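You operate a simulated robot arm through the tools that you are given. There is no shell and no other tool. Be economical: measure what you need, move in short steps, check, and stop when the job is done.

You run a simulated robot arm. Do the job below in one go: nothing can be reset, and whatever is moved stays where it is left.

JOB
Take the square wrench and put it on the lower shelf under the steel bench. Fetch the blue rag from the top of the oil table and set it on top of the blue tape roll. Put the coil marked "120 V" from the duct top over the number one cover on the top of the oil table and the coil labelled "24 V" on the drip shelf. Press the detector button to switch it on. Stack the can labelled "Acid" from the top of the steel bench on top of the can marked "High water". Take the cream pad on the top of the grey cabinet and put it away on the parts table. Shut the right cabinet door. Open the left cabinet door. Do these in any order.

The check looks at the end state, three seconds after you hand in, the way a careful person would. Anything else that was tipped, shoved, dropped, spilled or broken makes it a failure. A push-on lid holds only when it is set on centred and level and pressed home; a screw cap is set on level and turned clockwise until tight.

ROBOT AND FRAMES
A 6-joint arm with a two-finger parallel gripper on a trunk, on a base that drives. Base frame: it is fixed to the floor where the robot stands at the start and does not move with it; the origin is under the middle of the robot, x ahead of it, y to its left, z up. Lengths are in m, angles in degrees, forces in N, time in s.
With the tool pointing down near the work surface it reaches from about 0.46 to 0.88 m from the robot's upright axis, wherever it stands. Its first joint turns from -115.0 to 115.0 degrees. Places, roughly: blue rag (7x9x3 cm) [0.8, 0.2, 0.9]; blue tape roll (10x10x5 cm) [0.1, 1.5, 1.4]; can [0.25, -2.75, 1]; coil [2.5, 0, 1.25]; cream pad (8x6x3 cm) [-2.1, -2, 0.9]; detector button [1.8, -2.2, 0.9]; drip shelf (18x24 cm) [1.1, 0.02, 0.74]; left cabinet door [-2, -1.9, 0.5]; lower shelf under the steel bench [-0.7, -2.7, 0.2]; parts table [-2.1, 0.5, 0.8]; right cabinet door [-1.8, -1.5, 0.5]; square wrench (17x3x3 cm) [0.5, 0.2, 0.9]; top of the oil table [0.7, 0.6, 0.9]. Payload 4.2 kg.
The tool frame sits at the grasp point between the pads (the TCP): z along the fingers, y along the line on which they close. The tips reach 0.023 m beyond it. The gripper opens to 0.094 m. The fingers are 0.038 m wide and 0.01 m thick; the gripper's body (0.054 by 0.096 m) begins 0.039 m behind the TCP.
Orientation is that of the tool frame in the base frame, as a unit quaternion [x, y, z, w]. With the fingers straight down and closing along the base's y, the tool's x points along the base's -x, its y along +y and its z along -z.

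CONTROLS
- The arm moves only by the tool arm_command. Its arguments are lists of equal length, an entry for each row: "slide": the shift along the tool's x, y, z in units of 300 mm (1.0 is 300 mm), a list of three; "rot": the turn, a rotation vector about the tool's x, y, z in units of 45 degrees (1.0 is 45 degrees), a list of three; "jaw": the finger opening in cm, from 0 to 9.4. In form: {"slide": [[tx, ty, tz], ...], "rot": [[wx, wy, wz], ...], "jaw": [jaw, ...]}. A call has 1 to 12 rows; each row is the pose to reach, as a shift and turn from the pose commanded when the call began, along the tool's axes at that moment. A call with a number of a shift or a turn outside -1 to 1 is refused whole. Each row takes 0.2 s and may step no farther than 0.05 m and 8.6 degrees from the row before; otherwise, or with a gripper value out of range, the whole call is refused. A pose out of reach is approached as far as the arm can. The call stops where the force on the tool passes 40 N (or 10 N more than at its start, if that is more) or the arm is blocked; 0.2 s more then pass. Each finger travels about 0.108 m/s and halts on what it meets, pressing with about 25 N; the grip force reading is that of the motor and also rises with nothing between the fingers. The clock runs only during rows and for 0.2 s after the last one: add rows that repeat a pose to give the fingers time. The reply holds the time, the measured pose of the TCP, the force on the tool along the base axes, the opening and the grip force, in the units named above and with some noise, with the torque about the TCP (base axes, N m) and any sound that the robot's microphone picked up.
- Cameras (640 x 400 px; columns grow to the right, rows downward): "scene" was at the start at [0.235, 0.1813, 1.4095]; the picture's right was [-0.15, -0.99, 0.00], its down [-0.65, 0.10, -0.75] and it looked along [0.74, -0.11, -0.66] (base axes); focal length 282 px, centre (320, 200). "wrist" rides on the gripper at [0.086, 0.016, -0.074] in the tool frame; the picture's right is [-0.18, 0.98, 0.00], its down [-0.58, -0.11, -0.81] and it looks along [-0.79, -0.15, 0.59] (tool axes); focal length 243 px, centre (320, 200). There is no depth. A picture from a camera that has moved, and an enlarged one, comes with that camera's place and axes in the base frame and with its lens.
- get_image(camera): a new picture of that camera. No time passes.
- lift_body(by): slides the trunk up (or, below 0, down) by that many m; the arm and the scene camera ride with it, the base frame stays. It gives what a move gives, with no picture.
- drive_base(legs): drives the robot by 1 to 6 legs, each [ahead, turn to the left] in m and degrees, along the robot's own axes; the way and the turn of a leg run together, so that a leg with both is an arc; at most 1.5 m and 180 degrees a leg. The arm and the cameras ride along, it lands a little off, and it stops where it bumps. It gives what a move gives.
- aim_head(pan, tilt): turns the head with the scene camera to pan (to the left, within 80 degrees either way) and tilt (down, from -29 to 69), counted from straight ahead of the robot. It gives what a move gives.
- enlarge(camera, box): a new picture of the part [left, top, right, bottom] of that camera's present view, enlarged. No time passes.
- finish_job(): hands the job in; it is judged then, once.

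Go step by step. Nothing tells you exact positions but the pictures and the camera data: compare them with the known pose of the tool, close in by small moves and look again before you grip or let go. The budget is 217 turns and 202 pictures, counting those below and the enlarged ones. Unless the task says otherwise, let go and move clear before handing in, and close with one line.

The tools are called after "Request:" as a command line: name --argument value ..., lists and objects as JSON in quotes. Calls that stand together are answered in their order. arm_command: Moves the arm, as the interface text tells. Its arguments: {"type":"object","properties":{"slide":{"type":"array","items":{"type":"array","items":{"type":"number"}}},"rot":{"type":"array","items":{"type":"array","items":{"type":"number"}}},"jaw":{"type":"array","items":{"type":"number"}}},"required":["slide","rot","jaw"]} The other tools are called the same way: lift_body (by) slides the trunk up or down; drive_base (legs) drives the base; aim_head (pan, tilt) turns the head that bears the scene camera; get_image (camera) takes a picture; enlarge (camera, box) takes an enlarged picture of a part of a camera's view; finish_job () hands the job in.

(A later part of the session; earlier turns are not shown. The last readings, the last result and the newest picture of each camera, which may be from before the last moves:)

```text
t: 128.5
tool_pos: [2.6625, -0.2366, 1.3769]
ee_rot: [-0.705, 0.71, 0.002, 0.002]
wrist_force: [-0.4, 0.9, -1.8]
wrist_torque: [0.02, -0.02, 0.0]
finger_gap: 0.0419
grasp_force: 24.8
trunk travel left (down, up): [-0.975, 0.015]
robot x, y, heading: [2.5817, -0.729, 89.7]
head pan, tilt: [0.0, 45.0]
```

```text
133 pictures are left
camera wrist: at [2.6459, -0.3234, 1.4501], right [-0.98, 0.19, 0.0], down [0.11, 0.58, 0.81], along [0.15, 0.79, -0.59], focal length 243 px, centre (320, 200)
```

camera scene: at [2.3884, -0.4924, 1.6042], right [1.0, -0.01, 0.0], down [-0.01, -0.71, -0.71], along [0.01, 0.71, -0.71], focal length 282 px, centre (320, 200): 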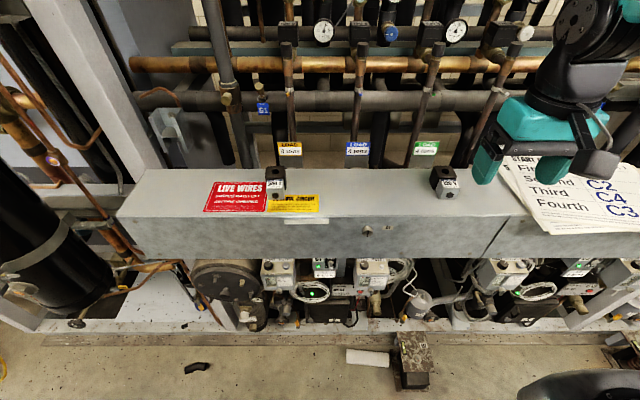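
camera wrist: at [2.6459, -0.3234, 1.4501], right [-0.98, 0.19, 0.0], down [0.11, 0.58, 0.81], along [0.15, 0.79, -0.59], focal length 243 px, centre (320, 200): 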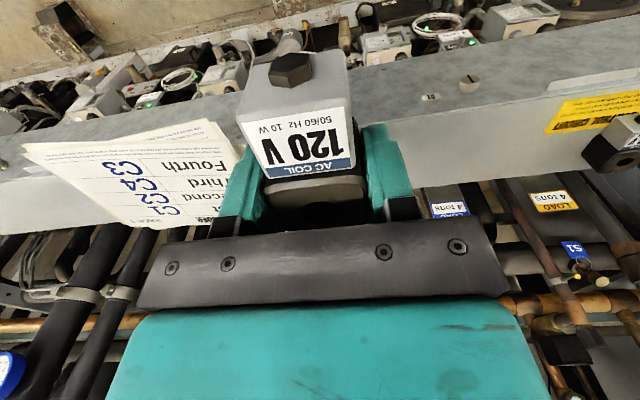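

Request:
drive_base --legs '[[0, 90.3], [1.5, 0], [1.08, 0], [0, -90], [0.74, 0], [0, -90]]'

Request:
aim_head --pan 0 --tilt 50

Request:
get_image --camera "scene"

```text
t: 154.9
tool_pos: [0.478, 0.2256, 1.3762]
ee_rot: [-0.275, 0.962, 0.002, 0.001]
wrist_force: [0.3, 0.8, -1.6]
wrist_torque: [-0.01, -0.06, 0.03]
finger_gap: 0.0417
grasp_force: 25.2
trunk travel left (down, up): [-0.975, 0.015]
robot x, y, heading: [0.0201, 0.043, 33.4]
head pan, tilt: [0.0, 45.0]
stopped in leg 6: the robot was blocked; the commanded pose is now the measured one
```

```text
t: 155.6
tool_pos: [0.4783, 0.2262, 1.3757]
ee_rot: [-0.274, 0.962, 0.001, 0.002]
wrist_force: [-0.4, 0.2, -2.2]
wrist_torque: [0.04, -0.03, -0.01]
finger_gap: 0.0418
grasp_force: 25.1
trunk travel left (down, up): [-0.975, 0.015]
robot x, y, heading: [0.0189, 0.0353, 33.3]
head pan, tilt: [0.0, 50.0]
```

```text
132 pictures are left
camera scene: at [0.103, 0.3273, 1.5973], right [0.55, -0.84, 0.0], down [-0.64, -0.42, -0.64], along [0.54, 0.35, -0.77], focal length 282 px, centre (320, 200)
```

scene: 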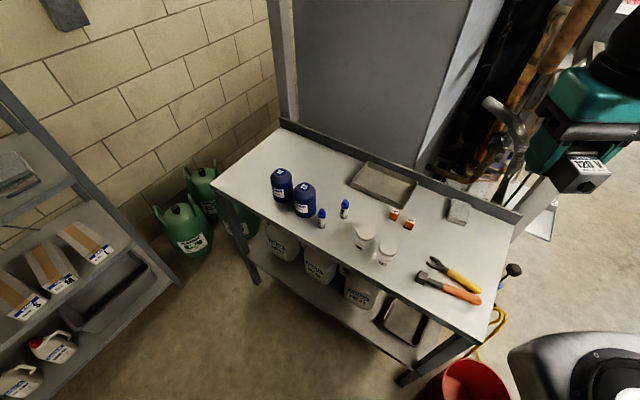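

Turning stopped against something near the bucket or table leg. I'll back off a little and finish the turn.

Request:
drive_base --legs '[[-0.1, 0], [0, -33]]'

Request:
get_image --camera "scene"

```text
t: 158.3
tool_pos: [0.4208, -0.1092, 1.3764]
ee_rot: [0.009, 1.0, 0.001, 0.002]
wrist_force: [0.4, 0.1, -2.4]
wrist_torque: [0.0, -0.03, -0.02]
finger_gap: 0.0419
grasp_force: 25.0
trunk travel left (down, up): [-0.975, 0.015]
robot x, y, heading: [-0.0616, -0.0163, 0.1]
head pan, tilt: [0.0, 50.0]
```

```text
131 pictures are left
camera scene: at [0.1627, 0.1793, 1.5972], right [0.0, -1.0, 0.0], down [-0.77, 0.0, -0.64], along [0.64, 0.0, -0.77], focal length 282 px, centre (320, 200)
```

scene: 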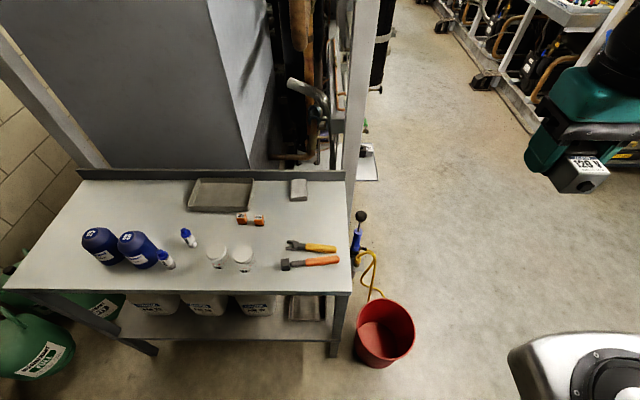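

Request:
lift_body --by -0.2

Request:
arm_command --slide '[[-0.12, 0.104, 0], [-0.24, 0.208, 0], [-0.36, 0.312, 0], [-0.48, 0.416, 0], [-0.6, 0.52, 0], [-0.72, 0.625, 0], [-0.84, 0.73, 0], [-0.967, 0.84, 0]]' --rot '[[0, 0, 0], [0, 0, 0], [0, 0, 0], [0, 0, 0], [0, 0, 0], [0, 0, 0], [0, 0, 0], [0, 0, 0]]' --jaw '[2.5, 2.5, 2.5, 2.5, 2.5, 2.5, 2.5, 2.5]'

Request:
get_image --camera "scene"

```text
t: 160.5
tool_pos: [0.4212, -0.1105, 1.1765]
ee_rot: [0.01, 1.0, 0.001, 0.001]
wrist_force: [1.1, 0.0, -2.5]
wrist_torque: [-0.03, -0.02, 0.02]
finger_gap: 0.0421
grasp_force: 25.0
trunk travel left (down, up): [-0.775, 0.215]
robot x, y, heading: [-0.0645, -0.0176, 0.3]
head pan, tilt: [0.0, 50.0]
```

```text
refused: row 8 steps farther than a row can; nothing moved
```

```text
130 pictures are left
camera scene: at [0.1627, 0.1791, 1.3973], right [0.0, -1.0, 0.0], down [-0.77, 0.0, -0.64], along [0.64, 0.0, -0.77], focal length 282 px, centre (320, 200)
```

scene: 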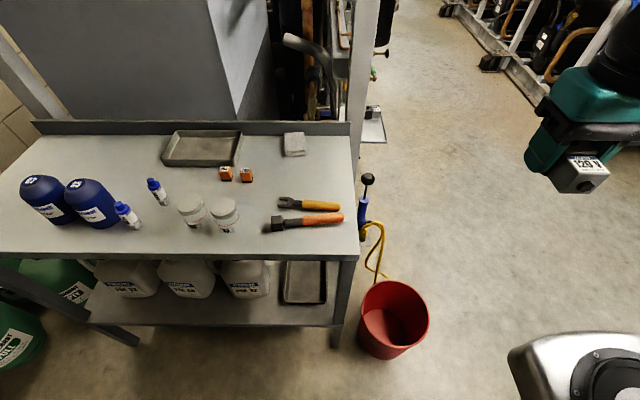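

Request:
arm_command --slide '[[-0.107, 0.093, 0], [-0.214, 0.187, 0], [-0.321, 0.28, 0], [-0.43, 0.373, 0], [-0.537, 0.467, 0], [-0.645, 0.56, 0], [-0.752, 0.653, 0], [-0.86, 0.747, 0], [-0.967, 0.84, 0], [-0.967, 0.84, 0.15], [-0.967, 0.84, 0.3], [-0.967, 0.84, 0.45]]' --rot '[[0, 0, 0], [0, 0, 0], [0, 0, 0], [0, 0, 0], [0, 0, 0], [0, 0, 0], [0, 0, 0], [0, 0, 0], [0, 0, 0], [0, 0, 0], [0, 0, 0], [0, 0, 0]]' --jaw '[2.5, 2.5, 2.5, 2.5, 2.5, 2.5, 2.5, 2.5, 2.5, 2.5, 2.5, 2.5]'

Request:
get_image --camera "scene"

```text
t: 163.1
tool_pos: [0.7167, 0.1379, 1.0419]
ee_rot: [0.009, 1.0, 0.001, 0.002]
wrist_force: [-0.6, -0.2, -1.4]
wrist_torque: [-0.01, -0.03, -0.01]
finger_gap: 0.042
grasp_force: 24.3
trunk travel left (down, up): [-0.775, 0.215]
robot x, y, heading: [-0.063, -0.0155, 0.3]
head pan, tilt: [0.0, 50.0]
```

```text
129 pictures are left
camera scene: at [0.1624, 0.1792, 1.3974], right [0.0, -1.0, 0.0], down [-0.77, 0.0, -0.64], along [0.64, 0.0, -0.77], focal length 282 px, centre (320, 200)
```

scene: 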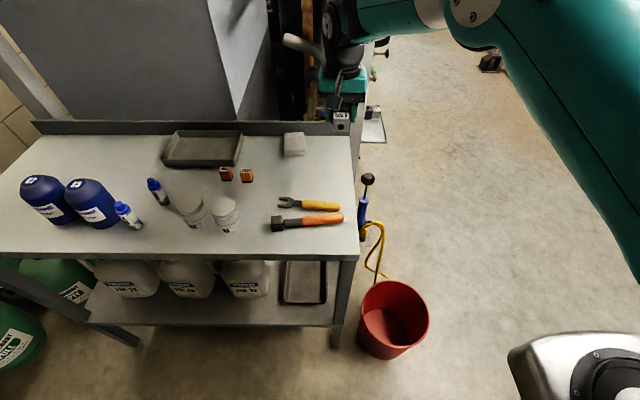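

Request:
arm_command --slide '[[0, 0.09, 0.12], [0, 0.09, 0.25], [0, 0.09, 0.37], [0, 0.09, 0.47]]' --rot '[[0, 0, 0], [0, 0, 0], [0, 0, 0], [0, 0, 0]]' --jaw '[2.5, 2.5, 2.5, 2.5]'

Request:
enlarge --camera "scene" --box '[260, 110, 400, 210]'

```text
t: 164.1
tool_pos: [0.7169, 0.1649, 0.9016]
ee_rot: [0.01, 1.0, 0.001, 0.002]
wrist_force: [-0.8, -0.1, -0.7]
wrist_torque: [0.01, -0.03, 0.0]
finger_gap: 0.042
grasp_force: 25.2
trunk travel left (down, up): [-0.775, 0.215]
robot x, y, heading: [-0.0674, -0.0155, 0.2]
head pan, tilt: [0.0, 50.0]
```

```text
4.00 times, centred on (330, 160) of scene
camera zoom: at [0.1625, 0.1792, 1.3973], right [0.0, -1.0, 0.0], down [-0.77, 0.0, -0.64], along [0.64, 0.0, -0.77], focal length 1126 px, centre (280, 360)
```

zoom: 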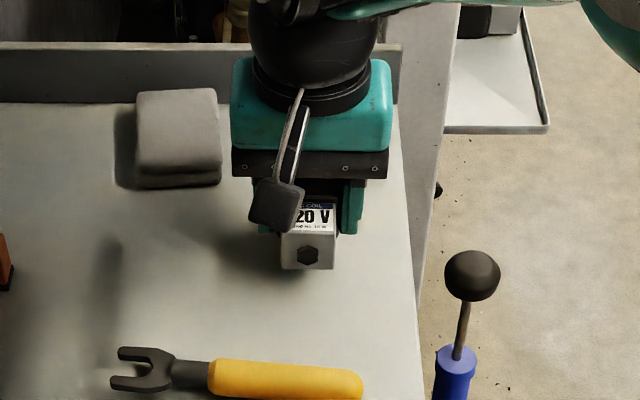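

Request:
arm_command --slide '[[0, 0, 0.015], [0, 0, 0.03]]' --rot '[[0, 0, 0], [0, 0, 0]]' --jaw '[2.5, 2.5]'

```text
t: 164.7
tool_pos: [0.7177, 0.1645, 0.8924]
ee_rot: [0.01, 1.0, 0.001, 0.002]
wrist_force: [-0.6, 1.1, -2.0]
wrist_torque: [-0.01, -0.05, -0.02]
finger_gap: 0.0418
grasp_force: 24.9
trunk travel left (down, up): [-0.775, 0.215]
robot x, y, heading: [-0.0642, -0.0134, 0.1]
head pan, tilt: [0.0, 50.0]
```

Request:
arm_command --slide '[[0, 0, 0.01], [0, 0, 0.013]]' --rot '[[0, 0, 0], [0, 0, 0]]' --jaw '[2.5, 2.5]'

```text
t: 165.3
tool_pos: [0.7186, 0.1641, 0.8882]
ee_rot: [0.009, 1.0, 0.002, 0.002]
wrist_force: [-0.6, -0.6, -1.8]
wrist_torque: [-0.03, 0.0, 0.01]
finger_gap: 0.0419
grasp_force: 25.6
trunk travel left (down, up): [-0.775, 0.215]
robot x, y, heading: [-0.0652, -0.0153, -0.0]
head pan, tilt: [0.0, 50.0]
```

Request:
arm_command --slide '[[0, 0, 0.008], [0, 0, 0.013]]' --rot '[[0, 0, 0], [0, 0, 0]]' --jaw '[2.5, 2.5]'

```text
t: 165.9
tool_pos: [0.7189, 0.1633, 0.8841]
ee_rot: [0.009, 1.0, 0.001, 0.0]
wrist_force: [0.2, -0.3, -2.3]
wrist_torque: [0.03, -0.03, -0.01]
finger_gap: 0.0417
grasp_force: 24.7
trunk travel left (down, up): [-0.775, 0.215]
robot x, y, heading: [-0.0632, -0.0124, -0.2]
head pan, tilt: [0.0, 50.0]
```

Request:
arm_command --slide '[[0, 0, 0.008], [0, 0, 0.013], [0, 0, 0.02]]' --rot '[[0, 0, 0], [0, 0, 0], [0, 0, 0]]' --jaw '[2.5, 2.5, 2.5]'

Request:
enlarge --camera "scene" --box '[300, 140, 370, 200]'

```text
t: 166.7
tool_pos: [0.719, 0.1647, 0.8829]
ee_rot: [0.011, 1.0, 0.001, 0.004]
wrist_force: [-6.7, -3.2, 33.9]
wrist_torque: [-0.81, 0.77, -0.24]
finger_gap: 0.0417
grasp_force: 25.0
trunk travel left (down, up): [-0.775, 0.215]
robot x, y, heading: [-0.0683, -0.0164, 0.3]
head pan, tilt: [0.0, 50.0]
```

```text
6.67 times, centred on (335, 170) of scene
camera zoom: at [0.1609, 0.1787, 1.3982], right [0.0, -1.0, 0.0], down [-0.77, 0.0, -0.64], along [0.64, 0.0, -0.77], focal length 1877 px, centre (220, 400)
```

zoom: 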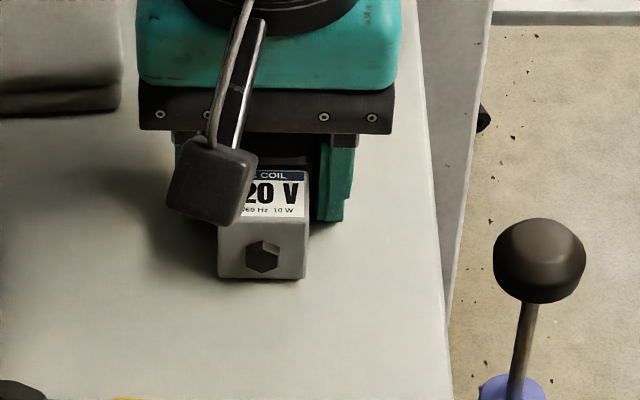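

Request:
arm_command --slide '[[0, 0, -0.015], [0, 0, -0.015], [0, 0, -0.015], [0, 0, -0.015], [0, 0, -0.15], [0, 0, -0.3], [0, 0, -0.42]]' --rot '[[0, 0, 0], [0, 0, 0], [0, 0, 0], [0, 0, 0], [0, 0, 0], [0, 0, 0], [0, 0, 0]]' --jaw '[2.5, 5, 6.5, 6.5, 6.5, 6.5, 6.5]'

Request:
enlarge --camera "scene" --box '[240, 120, 380, 240]'

Request:
get_image --camera "wrist"

```text
t: 168.3
tool_pos: [0.7174, 0.1639, 1.0026]
ee_rot: [0.009, 1.0, 0.0, 0.001]
wrist_force: [-0.3, 0.6, 0.2]
wrist_torque: [-0.01, -0.01, 0.01]
finger_gap: 0.065
grasp_force: 0.0
trunk travel left (down, up): [-0.775, 0.215]
robot x, y, heading: [-0.0696, -0.0149, 0.2]
head pan, tilt: [0.0, 50.0]
```

```text
3.33 times, centred on (310, 180) of scene
camera zoom: at [0.1629, 0.1793, 1.3971], right [0.0, -1.0, 0.0], down [-0.77, 0.0, -0.64], along [0.64, 0.0, -0.77], focal length 938 px, centre (353, 267)
```

zoom: 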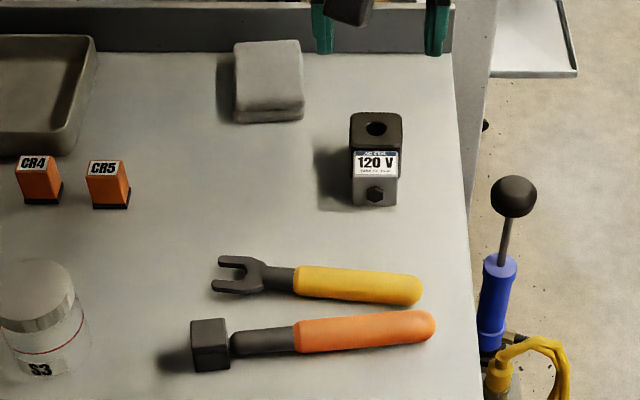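

```text
125 pictures are left
camera wrist: at [0.6322, 0.1825, 1.0771], right [0.2, 0.98, 0.0], down [0.58, -0.12, 0.81], along [0.79, -0.16, -0.59], focal length 243 px, centre (320, 200)
```

wrist: 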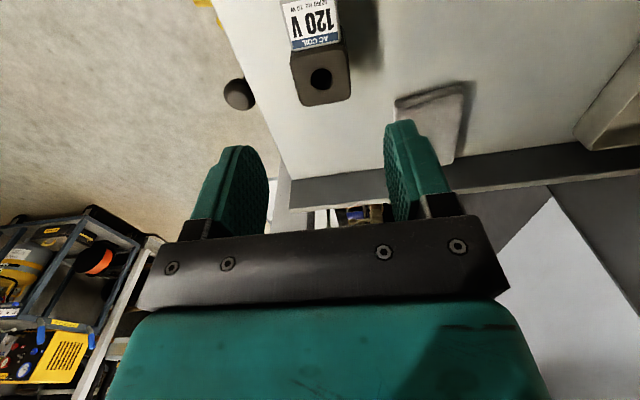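

The 120 V coil is on the oil table. Next is the square wrench, axis running from (0.532, 0.277) to (0.548, 0.123). I'll turn the gripper about 97° so it can pinch the neck from above.

Request:
arm_command --slide '[[0.1, 0.042, -0.025], [0.2, 0.084, -0.05], [0.3, 0.126, -0.075], [0.4, 0.168, -0.1], [0.5, 0.21, -0.125], [0.6, 0.253, -0.15]]' --rot '[[0, 0, -0.167], [0, 0, -0.333], [0, 0, -0.5], [0, 0, -0.667], [0, 0, -0.833], [0, 0, -1.0]]' --jaw '[5, 5, 5, 5, 5, 5]'

Request:
arm_command --slide '[[0, 0, 0], [0, 0, 0], [0, 0, 0], [0, 0, 0], [0, 0, 0], [0, 0, 0]]' --rot '[[0, 0, -0.167], [0, 0, -0.333], [0, 0, -0.5], [0, 0, -0.667], [0, 0, -0.833], [0, 0, -1.0]]' --jaw '[5, 5, 5, 5, 5, 5]'

Request:
arm_command --slide '[[0, 0, 0.1], [0, 0, 0.2], [0, 0, 0.3]]' --rot '[[0, 0, -0.1], [0, 0, -0.153], [0, 0, -0.153]]' --jaw '[5, 5, 5]'

Request:
get_image --camera "wrist"

Request:
enlarge --camera "scene" --box '[240, 120, 380, 240]'

```text
t: 169.7
tool_pos: [0.538, 0.2441, 1.048]
ee_rot: [-0.375, 0.927, 0.0, 0.002]
wrist_force: [0.7, -0.2, 0.0]
wrist_torque: [0.03, 0.0, -0.01]
finger_gap: 0.0499
grasp_force: 0.1
trunk travel left (down, up): [-0.775, 0.215]
robot x, y, heading: [-0.0678, -0.0141, 0.2]
head pan, tilt: [0.0, 50.0]
```

```text
t: 171.1
tool_pos: [0.5369, 0.2446, 1.0492]
ee_rot: [-0.701, 0.713, -0.001, 0.001]
wrist_force: [-0.6, -0.6, 0.5]
wrist_torque: [0.02, 0.0, 0.01]
finger_gap: 0.0501
grasp_force: 0.0
trunk travel left (down, up): [-0.775, 0.215]
robot x, y, heading: [-0.0663, -0.016, 0.4]
head pan, tilt: [0.0, 50.0]
```

```text
t: 171.9
tool_pos: [0.5396, 0.2449, 0.9585]
ee_rot: [0.742, -0.67, 0.001, -0.003]
wrist_force: [-0.4, -0.6, 0.1]
wrist_torque: [0.0, 0.0, -0.02]
finger_gap: 0.0502
grasp_force: 0.0
trunk travel left (down, up): [-0.775, 0.215]
robot x, y, heading: [-0.0655, -0.0145, -0.0]
head pan, tilt: [0.0, 50.0]
```

```text
124 pictures are left
camera wrist: at [0.5319, 0.1571, 1.0327], right [-1.0, 0.08, 0.0], down [0.05, 0.59, 0.81], along [0.07, 0.8, -0.59], focal length 243 px, centre (320, 200)
```

wrist: 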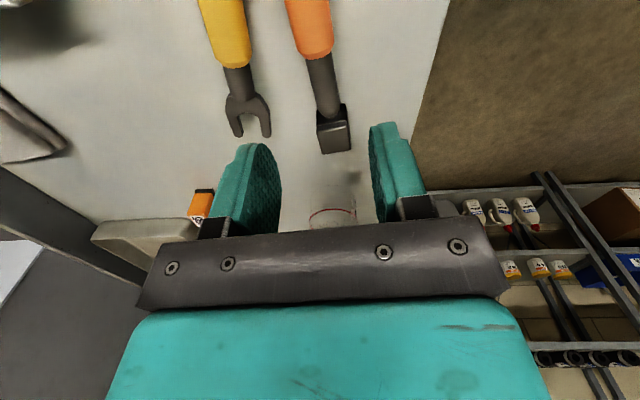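

```text
3.33 times, centred on (310, 180) of scene
camera zoom: at [0.1624, 0.1791, 1.3974], right [0.0, -1.0, 0.0], down [-0.77, 0.0, -0.64], along [0.64, 0.0, -0.77], focal length 938 px, centre (353, 267)
```

zoom: 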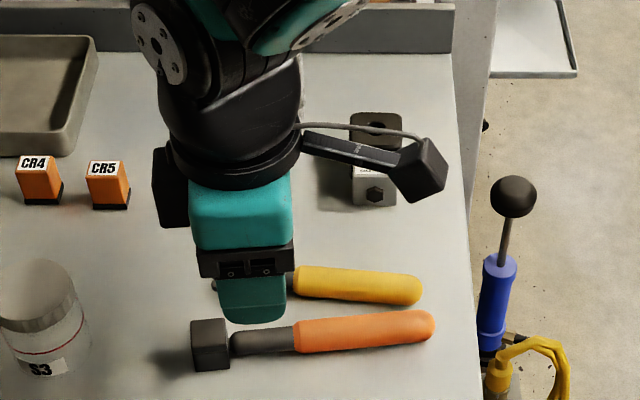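

Request:
arm_command --slide '[[0.01, 0.005, 0.0], [0.01, 0.005, 0.13], [0.01, 0.005, 0.25], [0.01, 0.005, 0.25]]' --rot '[[0, 0, 0], [0, 0, 0], [0, 0, 0], [0, 0, 0]]' --jaw '[3.6, 3.6, 3.6, 3.6]'

Request:
get_image --camera "wrist"

Request:
enlarge --camera "scene" --box '[260, 160, 360, 240]'

```text
t: 172.9
tool_pos: [0.5382, 0.2398, 0.8839]
ee_rot: [0.741, -0.671, 0.001, -0.003]
wrist_force: [-0.6, 0.4, 0.5]
wrist_torque: [0.0, -0.05, -0.02]
finger_gap: 0.0361
grasp_force: 0.1
trunk travel left (down, up): [-0.775, 0.215]
robot x, y, heading: [-0.0648, -0.0148, 0.7]
head pan, tilt: [0.0, 50.0]
```

```text
122 pictures are left
camera wrist: at [0.5315, 0.1533, 0.9578], right [-1.0, 0.08, 0.0], down [0.05, 0.59, 0.81], along [0.07, 0.8, -0.59], focal length 243 px, centre (320, 200)
```

wrist: 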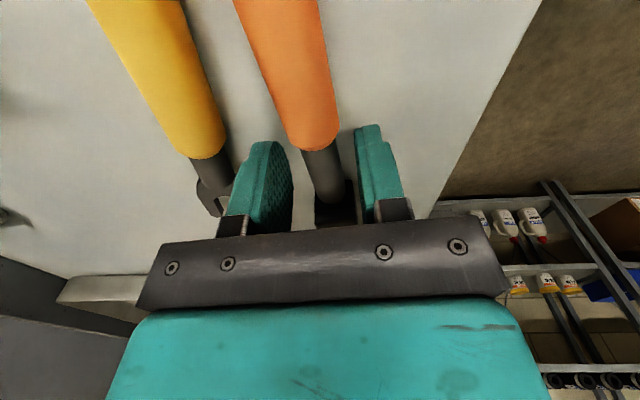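

```text
5.00 times, centred on (310, 200) of scene
camera zoom: at [0.1626, 0.1792, 1.3973], right [0.0, -1.0, 0.0], down [-0.77, 0.0, -0.64], along [0.64, 0.0, -0.77], focal length 1408 px, centre (370, 200)
```

zoom: 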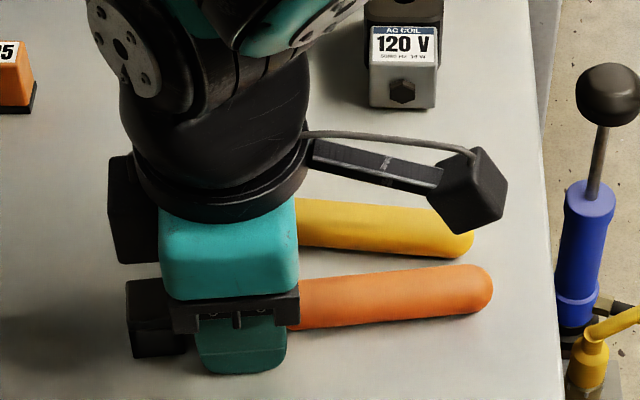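

Request:
arm_command --slide '[[0, 0, 0.013], [0, 0, 0.013], [0, 0, 0.013], [0, 0, 0.013]]' --rot '[[0, 0, 0], [0, 0, 0], [0, 0, 0], [0, 0, 0]]' --jaw '[3.6, 2, 1, 1]'

Request:
get_image --camera "wrist"

```text
t: 173.6
tool_pos: [0.536, 0.2418, 0.882]
ee_rot: [0.742, -0.67, 0.0, -0.002]
wrist_force: [-8.5, -3.3, 24.1]
wrist_torque: [-0.69, 0.42, -0.28]
finger_gap: 0.0169
grasp_force: 7.6
trunk travel left (down, up): [-0.775, 0.215]
robot x, y, heading: [-0.0671, -0.0183, 0.1]
head pan, tilt: [0.0, 50.0]
stopped in row 3: the force on the tool passed its limit at 45 N (the readings are from after the stop); the commanded pose is now the measured one
```

```text
120 pictures are left
camera wrist: at [0.5298, 0.1546, 0.9572], right [-1.0, 0.08, 0.0], down [0.05, 0.59, 0.81], along [0.07, 0.8, -0.59], focal length 243 px, centre (320, 200)
```

wrist: 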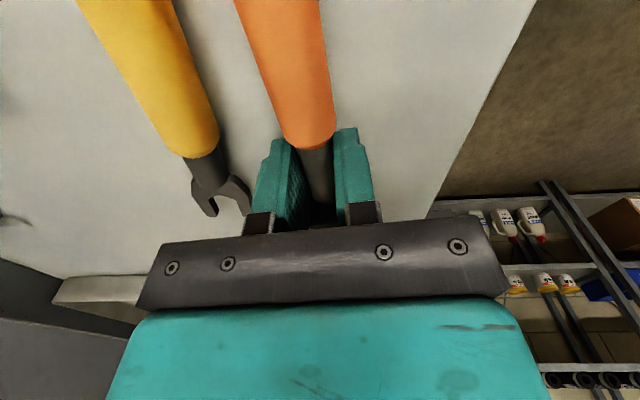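

Request:
arm_command --slide '[[0, 0, -0.005], [0, 0, -0.005], [0, 0, -0.005], [0, 0, -0.1], [0, 0, -0.25], [0, 0, -0.4]]' --rot '[[0, 0, 0], [0, 0, 0], [0, 0, 0], [0, 0, 0], [0, 0, 0], [0, 0, 0]]' --jaw '[0.8, 0.5, 0.5, 0.5, 0.5, 0.5]'

Request:
get_image --camera "wrist"

Request:
get_image --camera "scene"

```text
t: 175.0
tool_pos: [0.5359, 0.2435, 0.9993]
ee_rot: [0.742, -0.671, 0.001, 0.0]
wrist_force: [1.7, -0.1, -1.9]
wrist_torque: [0.05, 0.03, 0.0]
finger_gap: 0.0161
grasp_force: 25.0
trunk travel left (down, up): [-0.775, 0.215]
robot x, y, heading: [-0.0658, -0.014, -0.0]
head pan, tilt: [0.0, 50.0]
```

```text
119 pictures are left
camera wrist: at [0.5296, 0.155, 1.0739], right [-1.0, 0.08, 0.0], down [0.05, 0.59, 0.81], along [0.07, 0.8, -0.59], focal length 243 px, centre (320, 200)
```

wrist: 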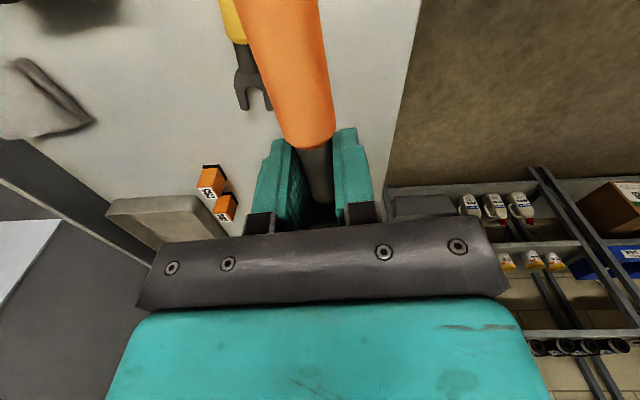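

```text
118 pictures are left
camera scene: at [0.1629, 0.1795, 1.397], right [0.0, -1.0, 0.0], down [-0.77, 0.0, -0.64], along [0.64, 0.0, -0.77], focal length 282 px, centre (320, 200)
```

scene: 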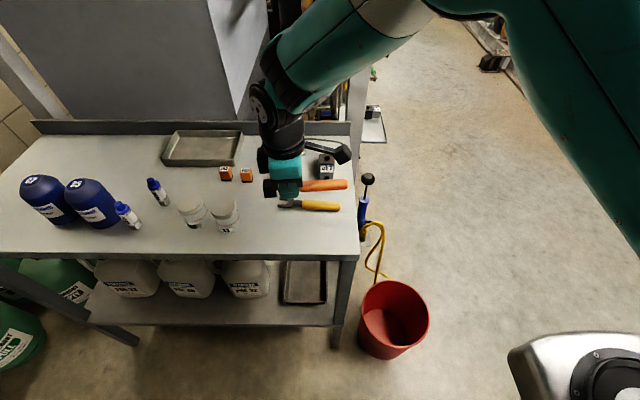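

The wrench is held. I'll raise, back off, turn toward the steel bench and look.

Request:
lift_body --by 0.2

Request:
drive_base --legs '[[-0.25, 0], [0, -90], [0.9, 0]]'

Request:
aim_head --pan -10 --tilt 25

Request:
get_image --camera "scene"

```text
t: 177.2
tool_pos: [0.5371, 0.2419, 1.2005]
ee_rot: [0.742, -0.67, 0.0, -0.001]
wrist_force: [0.0, 0.3, -2.1]
wrist_torque: [0.09, 0.01, -0.03]
finger_gap: 0.0163
grasp_force: 24.7
trunk travel left (down, up): [-0.975, 0.015]
robot x, y, heading: [-0.0644, -0.0148, 0.1]
head pan, tilt: [0.0, 50.0]
```

```text
t: 187.1
tool_pos: [-0.0682, -1.5136, 1.2007]
ee_rot: [-0.046, 0.999, 0.0, 0.0]
wrist_force: [1.0, -0.1, -2.0]
wrist_torque: [0.01, -0.05, -0.03]
finger_gap: 0.0162
grasp_force: 24.8
trunk travel left (down, up): [-0.975, 0.015]
robot x, y, heading: [-0.3146, -0.9088, -90.4]
head pan, tilt: [0.0, 50.0]
```

```text
t: 188.0
tool_pos: [-0.0681, -1.5129, 1.1996]
ee_rot: [-0.045, 0.999, 0.0, 0.001]
wrist_force: [0.4, 0.2, -2.5]
wrist_torque: [0.01, -0.07, 0.0]
finger_gap: 0.0163
grasp_force: 25.5
trunk travel left (down, up): [-0.975, 0.015]
robot x, y, heading: [-0.3212, -0.91, -90.5]
head pan, tilt: [-10.0, 25.0]
```

```text
117 pictures are left
camera scene: at [-0.142, -1.1539, 1.6346], right [-0.98, 0.18, 0.0], down [0.08, 0.42, -0.91], along [-0.16, -0.89, -0.42], focal length 282 px, centre (320, 200)
```

scene: 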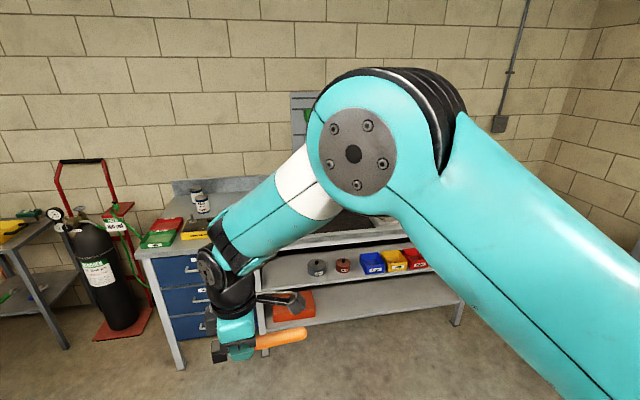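

Request:
arm_command --slide '[[0.15, 0.05, 0], [0.3, 0.1, 0], [0.45, 0.12, 0], [0.6, 0.14, 0], [0.75, 0.16, 0], [0.9, 0.18, 0], [1.0, 0.2, 0]]' --rot '[[0, 0, 0], [0, 0, 0], [0, 0, 0], [0, 0, 0], [0, 0, 0], [0, 0, 0], [0, 0, 0]]' --jaw '[0.5, 0.5, 0.5, 0.5, 0.5, 0.5, 0.5]'

Request:
arm_command --slide '[[0.15, 0, 0], [0.3, 0, 0], [0.45, 0, 0], [0.6, 0, 0]]' --rot '[[0, 0, 0], [0, 0, 0], [0, 0, 0], [0, 0, 0]]' --jaw '[0.5, 0.5, 0.5, 0.5]'

Request:
get_image --camera "scene"

```text
t: 189.6
tool_pos: [-0.3716, -1.4811, 1.199]
ee_rot: [-0.046, 0.999, 0.0, 0.001]
wrist_force: [0.4, -0.6, -3.7]
wrist_torque: [-0.01, -0.06, -0.05]
finger_gap: 0.0162
grasp_force: 24.7
trunk travel left (down, up): [-0.975, 0.015]
robot x, y, heading: [-0.3187, -0.906, -90.6]
head pan, tilt: [-10.0, 25.0]
```

```text
t: 190.6
tool_pos: [-0.5518, -1.4958, 1.1985]
ee_rot: [-0.046, 0.999, 0.0, 0.001]
wrist_force: [0.2, 0.1, -1.8]
wrist_torque: [-0.03, -0.02, 0.04]
finger_gap: 0.0161
grasp_force: 25.0
trunk travel left (down, up): [-0.975, 0.015]
robot x, y, heading: [-0.317, -0.9088, -90.4]
head pan, tilt: [-10.0, 25.0]
```

```text
116 pictures are left
camera scene: at [-0.1417, -1.1539, 1.6347], right [-0.98, 0.18, 0.0], down [0.08, 0.42, -0.91], along [-0.16, -0.89, -0.42], focal length 282 px, centre (320, 200)
```

scene: 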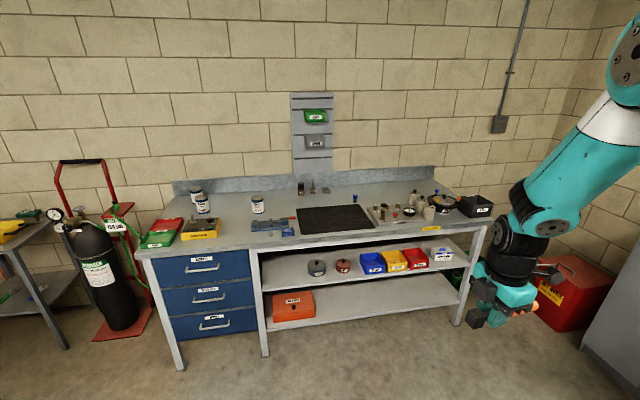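

The steel bench is ahead. Its lower shelf has a front edge at y≈-2.41, z≈0.2, and it's free for x between -1.3 and -0.4. I'll pitch the tool 40° forward and approach with the trunk lowered.

Request:
arm_command --slide '[[0, 0, 0], [0, 0, 0], [0, 0, 0], [0, 0, 0], [0, 0, 0]]' --rot '[[0.178, 0, 0], [0.356, 0, 0], [0.533, 0, 0], [0.711, 0, 0], [0.889, 0, 0]]' --jaw '[0.5, 0.5, 0.5, 0.5, 0.5]'

Request:
drive_base --legs '[[0.7, 0]]'

Request:
lift_body --by -0.4

Request:
lift_body --by -0.4

Request:
get_image --camera "scene"

```text
t: 191.8
tool_pos: [-0.5509, -1.4981, 1.1987]
ee_rot: [-0.043, 0.939, -0.342, 0.016]
wrist_force: [0.1, -0.3, -2.1]
wrist_torque: [0.02, 0.0, -0.04]
finger_gap: 0.0163
grasp_force: 25.2
trunk travel left (down, up): [-0.975, 0.015]
robot x, y, heading: [-0.3229, -0.9115, -90.4]
head pan, tilt: [-10.0, 25.0]
```

```text
t: 195.7
tool_pos: [-0.5585, -2.1984, 1.1987]
ee_rot: [-0.041, 0.939, -0.342, 0.015]
wrist_force: [0.1, -0.5, -2.6]
wrist_torque: [-0.01, -0.02, 0.03]
finger_gap: 0.0162
grasp_force: 24.2
trunk travel left (down, up): [-0.975, 0.015]
robot x, y, heading: [-0.3255, -1.6083, -90.4]
head pan, tilt: [-10.0, 25.0]
```

```text
t: 199.5
tool_pos: [-0.5582, -2.1974, 0.7999]
ee_rot: [-0.041, 0.939, -0.341, 0.016]
wrist_force: [0.6, -0.1, -2.2]
wrist_torque: [0.01, -0.05, 0.02]
finger_gap: 0.0162
grasp_force: 25.2
trunk travel left (down, up): [-0.575, 0.415]
robot x, y, heading: [-0.3255, -1.609, -90.4]
head pan, tilt: [-10.0, 25.0]
```

```text
t: 203.3
tool_pos: [-0.5576, -2.1985, 0.3987]
ee_rot: [-0.042, 0.939, -0.342, 0.016]
wrist_force: [-0.5, 0.2, -1.6]
wrist_torque: [0.01, -0.07, 0.02]
finger_gap: 0.0165
grasp_force: 24.4
trunk travel left (down, up): [-0.175, 0.815]
robot x, y, heading: [-0.3255, -1.6104, -90.5]
head pan, tilt: [-10.0, 25.0]
```

```text
115 pictures are left
camera scene: at [-0.1486, -1.8562, 0.8348], right [-0.98, 0.18, 0.0], down [0.08, 0.42, -0.91], along [-0.17, -0.89, -0.42], focal length 282 px, centre (320, 200)
```

scene: 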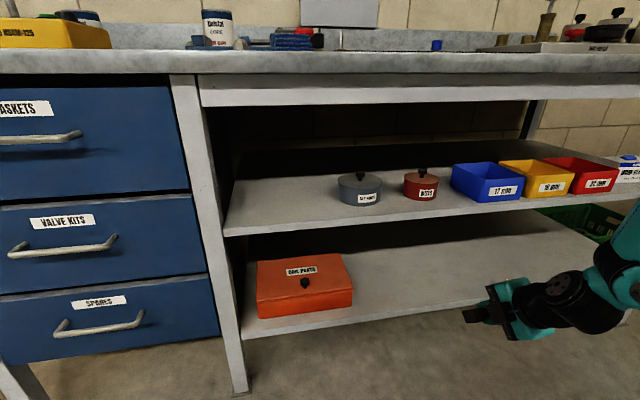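

Request:
lift_body --by -0.12

Request:
drive_base --legs '[[0.15, 0]]'

Request:
aim_head --pan -32 --tilt 30

Request:
get_image --camera "scene"

Request:
get_image --camera "wrist"

```text
t: 204.8
tool_pos: [-0.5577, -2.197, 0.2784]
ee_rot: [-0.041, 0.939, -0.341, 0.016]
wrist_force: [0.0, 0.7, -1.9]
wrist_torque: [0.02, -0.07, 0.0]
finger_gap: 0.0161
grasp_force: 25.3
trunk travel left (down, up): [-0.055, 0.935]
robot x, y, heading: [-0.3277, -1.6118, -90.5]
head pan, tilt: [-10.0, 25.0]
```

```text
t: 206.2
tool_pos: [-0.5594, -2.3488, 0.2781]
ee_rot: [-0.042, 0.939, -0.341, 0.016]
wrist_force: [-0.2, 0.9, -2.3]
wrist_torque: [0.03, -0.06, 0.03]
finger_gap: 0.0162
grasp_force: 24.7
trunk travel left (down, up): [-0.055, 0.935]
robot x, y, heading: [-0.3306, -1.7632, -90.6]
head pan, tilt: [-10.0, 25.0]
```

```text
t: 207.1
tool_pos: [-0.5604, -2.3492, 0.2794]
ee_rot: [-0.042, 0.939, -0.342, 0.016]
wrist_force: [-0.4, 0.0, -2.4]
wrist_torque: [0.01, -0.09, 0.04]
finger_gap: 0.0163
grasp_force: 24.7
trunk travel left (down, up): [-0.055, 0.935]
robot x, y, heading: [-0.3287, -1.7617, -90.5]
head pan, tilt: [-32.0, 30.0]
```

```text
114 pictures are left
camera scene: at [-0.1817, -1.9925, 0.7068], right [-0.84, 0.54, 0.0], down [0.27, 0.42, -0.87], along [-0.47, -0.73, -0.5], focal length 282 px, centre (320, 200)
```

scene: 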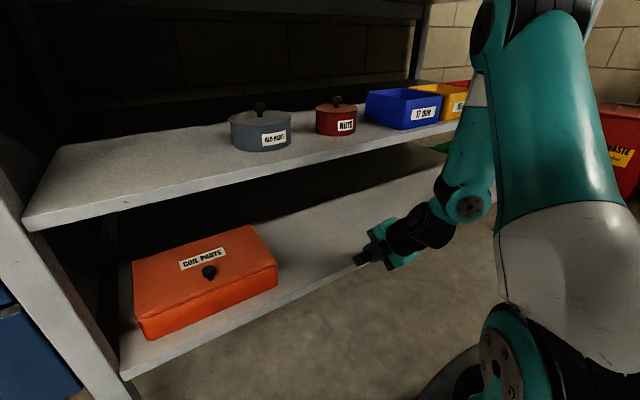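

```text
113 pictures are left
camera wrist: at [-0.6507, -2.2958, 0.3251], right [0.12, 0.77, -0.63], down [0.54, 0.48, 0.69], along [0.83, -0.42, -0.36], focal length 243 px, centre (320, 200)
```

wrist: 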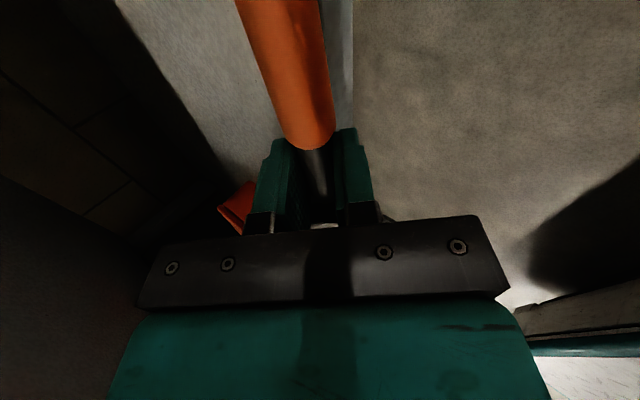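

Request:
arm_command --slide '[[0.01, -0.09, 0.08], [0.02, -0.18, 0.155], [0.03, -0.283, 0.235]]' --rot '[[0, 0, 0], [0, 0, 0], [0, 0, 0]]' --jaw '[0.5, 0.5, 0.5]'

Request:
get_image --camera "scene"

Request:
get_image --camera "wrist"

```text
t: 207.9
tool_pos: [-0.5588, -2.4599, 0.2786]
ee_rot: [-0.04, 0.939, -0.341, 0.016]
wrist_force: [0.4, 0.6, -2.4]
wrist_torque: [0.01, -0.08, 0.01]
finger_gap: 0.0164
grasp_force: 25.4
trunk travel left (down, up): [-0.055, 0.935]
robot x, y, heading: [-0.3266, -1.7611, -90.7]
head pan, tilt: [-32.0, 30.0]
```

```text
112 pictures are left
camera scene: at [-0.1818, -1.9924, 0.7068], right [-0.84, 0.54, 0.0], down [0.27, 0.42, -0.87], along [-0.47, -0.73, -0.5], focal length 282 px, centre (320, 200)
```

scene: 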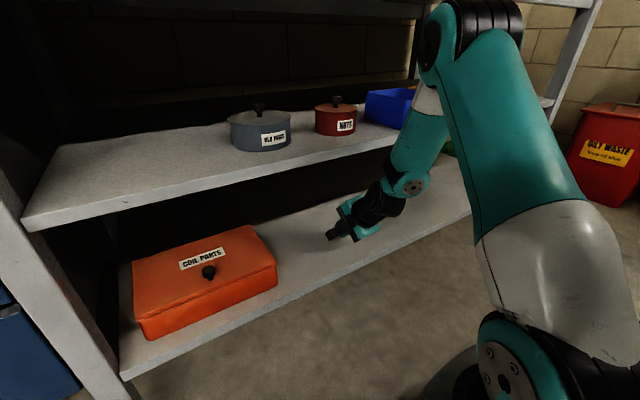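

```text
111 pictures are left
camera wrist: at [-0.6497, -2.4074, 0.3251], right [0.12, 0.77, -0.63], down [0.54, 0.48, 0.69], along [0.83, -0.42, -0.36], focal length 243 px, centre (320, 200)
```

wrist: 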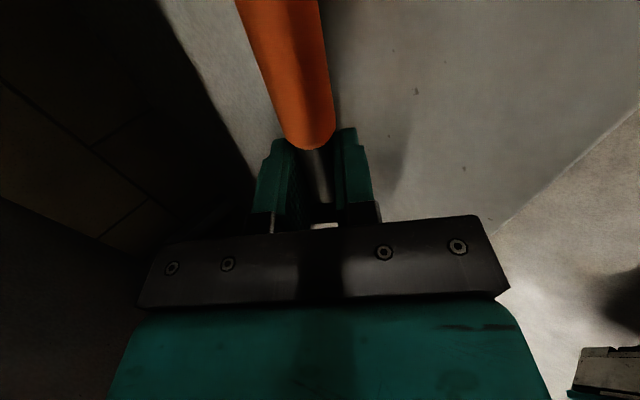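

Request:
arm_command --slide '[[0, 0.03, 0.04], [0, 0.064, 0.077], [0, 0.085, 0.103]]' --rot '[[0, 0, 0], [0, 0, 0], [0, 0, 0]]' --jaw '[0.5, 0.5, 0.5]'

Request:
enlarge --camera "scene" --box '[280, 160, 420, 280]'

```text
t: 208.4
tool_pos: [-0.5584, -2.461, 0.2609]
ee_rot: [-0.041, 0.938, -0.344, 0.016]
wrist_force: [2.1, 16.6, 24.5]
wrist_torque: [0.42, -0.04, 0.0]
finger_gap: 0.0163
grasp_force: 25.6
trunk travel left (down, up): [-0.055, 0.935]
robot x, y, heading: [-0.3238, -1.7616, -90.7]
head pan, tilt: [-32.0, 30.0]
stopped in row 2: the force on the tool passed its limit at 64 N (the readings are from after the stop); the commanded pose is now the measured one
```

```text
3.33 times, centred on (350, 220) of scene
camera zoom: at [-0.1817, -1.9917, 0.7075], right [-0.84, 0.54, 0.0], down [0.27, 0.42, -0.87], along [-0.47, -0.73, -0.5], focal length 938 px, centre (220, 133)
```

zoom: 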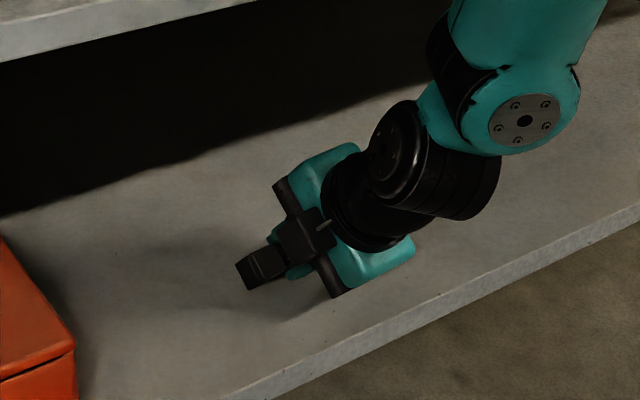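

Request:
arm_command --slide '[[0, 0, 0], [0, -0.006, -0.008], [0, -0.01, -0.013], [0, -0.01, -0.013], [0, -0.01, -0.08], [0, -0.01, -0.2], [0, -0.01, -0.33]]' --rot '[[0, 0, 0], [0, 0, 0], [0, 0, 0], [0, 0, 0], [0, 0, 0], [0, 0, 0], [0, 0, 0]]' --jaw '[1.6, 2.4, 3.4, 3.8, 3.8, 3.8, 3.8]'

Request:
get_image --camera "scene"

Request:
get_image --camera "wrist"

```text
t: 210.1
tool_pos: [-0.5643, -2.3988, 0.3343]
ee_rot: [-0.041, 0.938, -0.343, 0.017]
wrist_force: [-0.4, 0.3, -0.1]
wrist_torque: [-0.01, 0.03, 0.0]
finger_gap: 0.0381
grasp_force: 0.0
trunk travel left (down, up): [-0.055, 0.935]
robot x, y, heading: [-0.3252, -1.7612, -90.4]
head pan, tilt: [-32.0, 30.0]
```

```text
109 pictures are left
camera scene: at [-0.1818, -1.9923, 0.7067], right [-0.84, 0.54, 0.0], down [0.27, 0.42, -0.87], along [-0.47, -0.73, -0.5], focal length 282 px, centre (320, 200)
```

scene: 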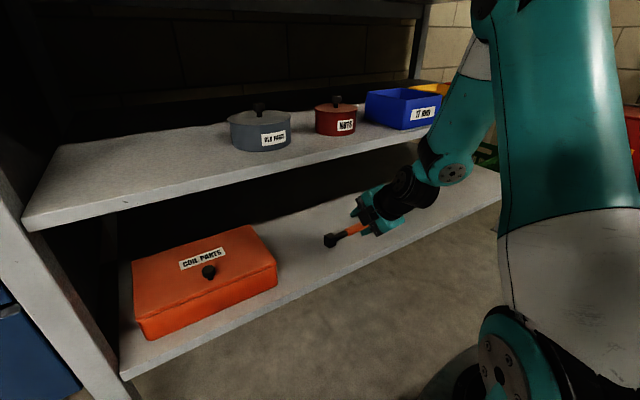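

```text
108 pictures are left
camera wrist: at [-0.6552, -2.3452, 0.38], right [0.12, 0.76, -0.63], down [0.54, 0.49, 0.69], along [0.83, -0.42, -0.35], focal length 243 px, centre (320, 200)
```

wrist: 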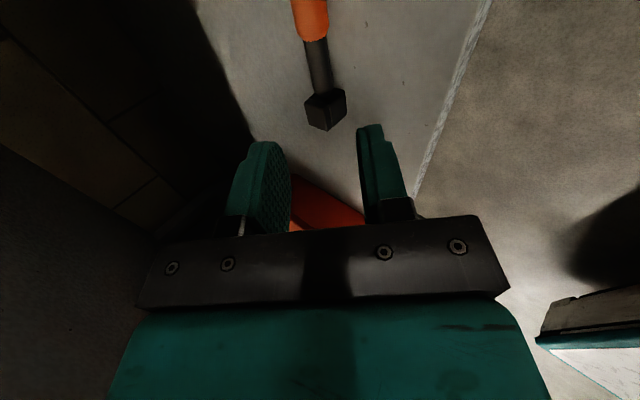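

Request:
drive_base --legs '[[-0.35, 0]]'

Request:
arm_command --slide '[[0, 0, 0], [0, 0, 0], [0, 0, 0], [0, 0, 0], [0, 0, 0]]' --rot '[[-0.178, 0, 0], [-0.356, 0, 0], [-0.533, 0, 0], [-0.711, 0, 0], [-0.889, 0, 0]]' --jaw '[4, 4, 4, 4, 4]'

Request:
lift_body --by 0.4

Request:
lift_body --by 0.4

Request:
arm_command --slide '[[0, 0, 0], [0, 0, 0], [0, 0, 0], [0, 0, 0], [0, 0, 0], [0, 0, 0]]' --rot '[[0, 0, 0.167], [0, 0, 0.333], [0, 0, 0.5], [0, 0, 0.667], [0, 0, 0.833], [0, 0, 1.0]]' --jaw '[5, 6, 7, 8, 9, 9.4]'

Request:
arm_command --slide '[[0, 0, 0], [0, 0, 0], [0, 0, 0], [0, 0, 0], [0, 0, 0], [0, 0, 0]]' --rot '[[0, 0, 0.167], [0, 0, 0.333], [0, 0, 0.5], [0, 0, 0.667], [0, 0, 0.833], [0, 0, 1.0]]' --jaw '[9.4, 9.4, 9.4, 9.4, 9.4, 9.4]'

Request:
aim_head --pan 15 --tilt 30

Request:
get_image --camera "scene"

```text
t: 212.3
tool_pos: [-0.5612, -2.0444, 0.3337]
ee_rot: [-0.041, 0.938, -0.344, 0.016]
wrist_force: [-0.8, 0.6, -0.3]
wrist_torque: [0.0, 0.02, 0.02]
finger_gap: 0.0382
grasp_force: 0.0
trunk travel left (down, up): [-0.055, 0.935]
robot x, y, heading: [-0.3261, -1.4047, -90.4]
head pan, tilt: [-32.0, 30.0]
```

```text
t: 213.5
tool_pos: [-0.5615, -2.0448, 0.3342]
ee_rot: [-0.043, 0.999, -0.002, 0.001]
wrist_force: [-1.2, 0.4, 1.5]
wrist_torque: [0.02, -0.01, 0.0]
finger_gap: 0.04
grasp_force: 0.1
trunk travel left (down, up): [-0.055, 0.935]
robot x, y, heading: [-0.3237, -1.4105, -90.5]
head pan, tilt: [-32.0, 30.0]
```

```text
t: 217.4
tool_pos: [-0.5611, -2.0442, 0.7344]
ee_rot: [-0.043, 0.999, -0.002, 0.001]
wrist_force: [1.2, 0.1, -0.5]
wrist_torque: [0.01, -0.01, 0.0]
finger_gap: 0.0397
grasp_force: 0.1
trunk travel left (down, up): [-0.455, 0.535]
robot x, y, heading: [-0.3247, -1.407, -90.7]
head pan, tilt: [-32.0, 30.0]
```

```text
t: 221.2
tool_pos: [-0.5611, -2.0444, 1.134]
ee_rot: [-0.043, 0.999, -0.003, 0.001]
wrist_force: [-0.9, -0.4, 0.0]
wrist_torque: [0.0, -0.01, 0.03]
finger_gap: 0.0402
grasp_force: 0.1
trunk travel left (down, up): [-0.855, 0.135]
robot x, y, heading: [-0.3216, -1.4067, -90.4]
head pan, tilt: [-32.0, 30.0]
```

```text
t: 222.6
tool_pos: [-0.5611, -2.0452, 1.1343]
ee_rot: [0.343, 0.939, -0.002, 0.002]
wrist_force: [0.1, 0.8, 0.5]
wrist_torque: [-0.01, 0.01, -0.02]
finger_gap: 0.094
grasp_force: 0.1
trunk travel left (down, up): [-0.855, 0.135]
robot x, y, heading: [-0.3233, -1.4051, -90.9]
head pan, tilt: [-32.0, 30.0]
```

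```text
t: 224.0
tool_pos: [-0.5613, -2.0441, 1.1328]
ee_rot: [0.677, 0.736, -0.001, 0.003]
wrist_force: [0.6, -0.2, 0.0]
wrist_torque: [-0.01, 0.03, -0.02]
finger_gap: 0.094
grasp_force: 0.0
trunk travel left (down, up): [-0.855, 0.135]
robot x, y, heading: [-0.322, -1.4093, -90.8]
head pan, tilt: [-32.0, 30.0]
```

```text
t: 225.2
tool_pos: [-0.5624, -2.0449, 1.1347]
ee_rot: [0.675, 0.738, -0.001, 0.002]
wrist_force: [0.1, -0.3, -0.2]
wrist_torque: [0.04, -0.01, 0.01]
finger_gap: 0.0938
grasp_force: 0.1
trunk travel left (down, up): [-0.855, 0.135]
robot x, y, heading: [-0.3232, -1.4072, -91.0]
head pan, tilt: [15.0, 30.0]
```

```text
107 pictures are left
camera scene: at [-0.1073, -1.6498, 1.5068], right [-0.97, -0.25, 0.0], down [-0.12, 0.48, -0.87], along [0.22, -0.84, -0.5], focal length 282 px, centre (320, 200)
```

scene: 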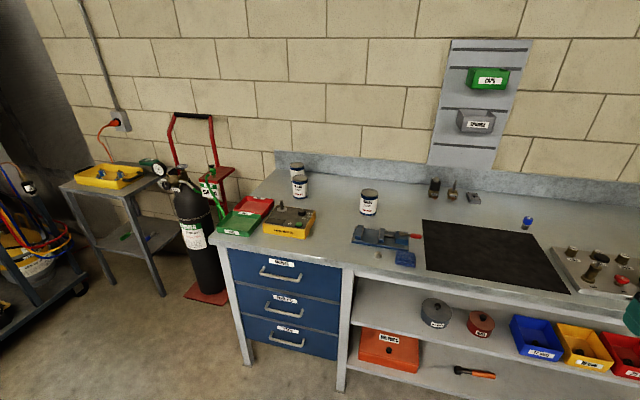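

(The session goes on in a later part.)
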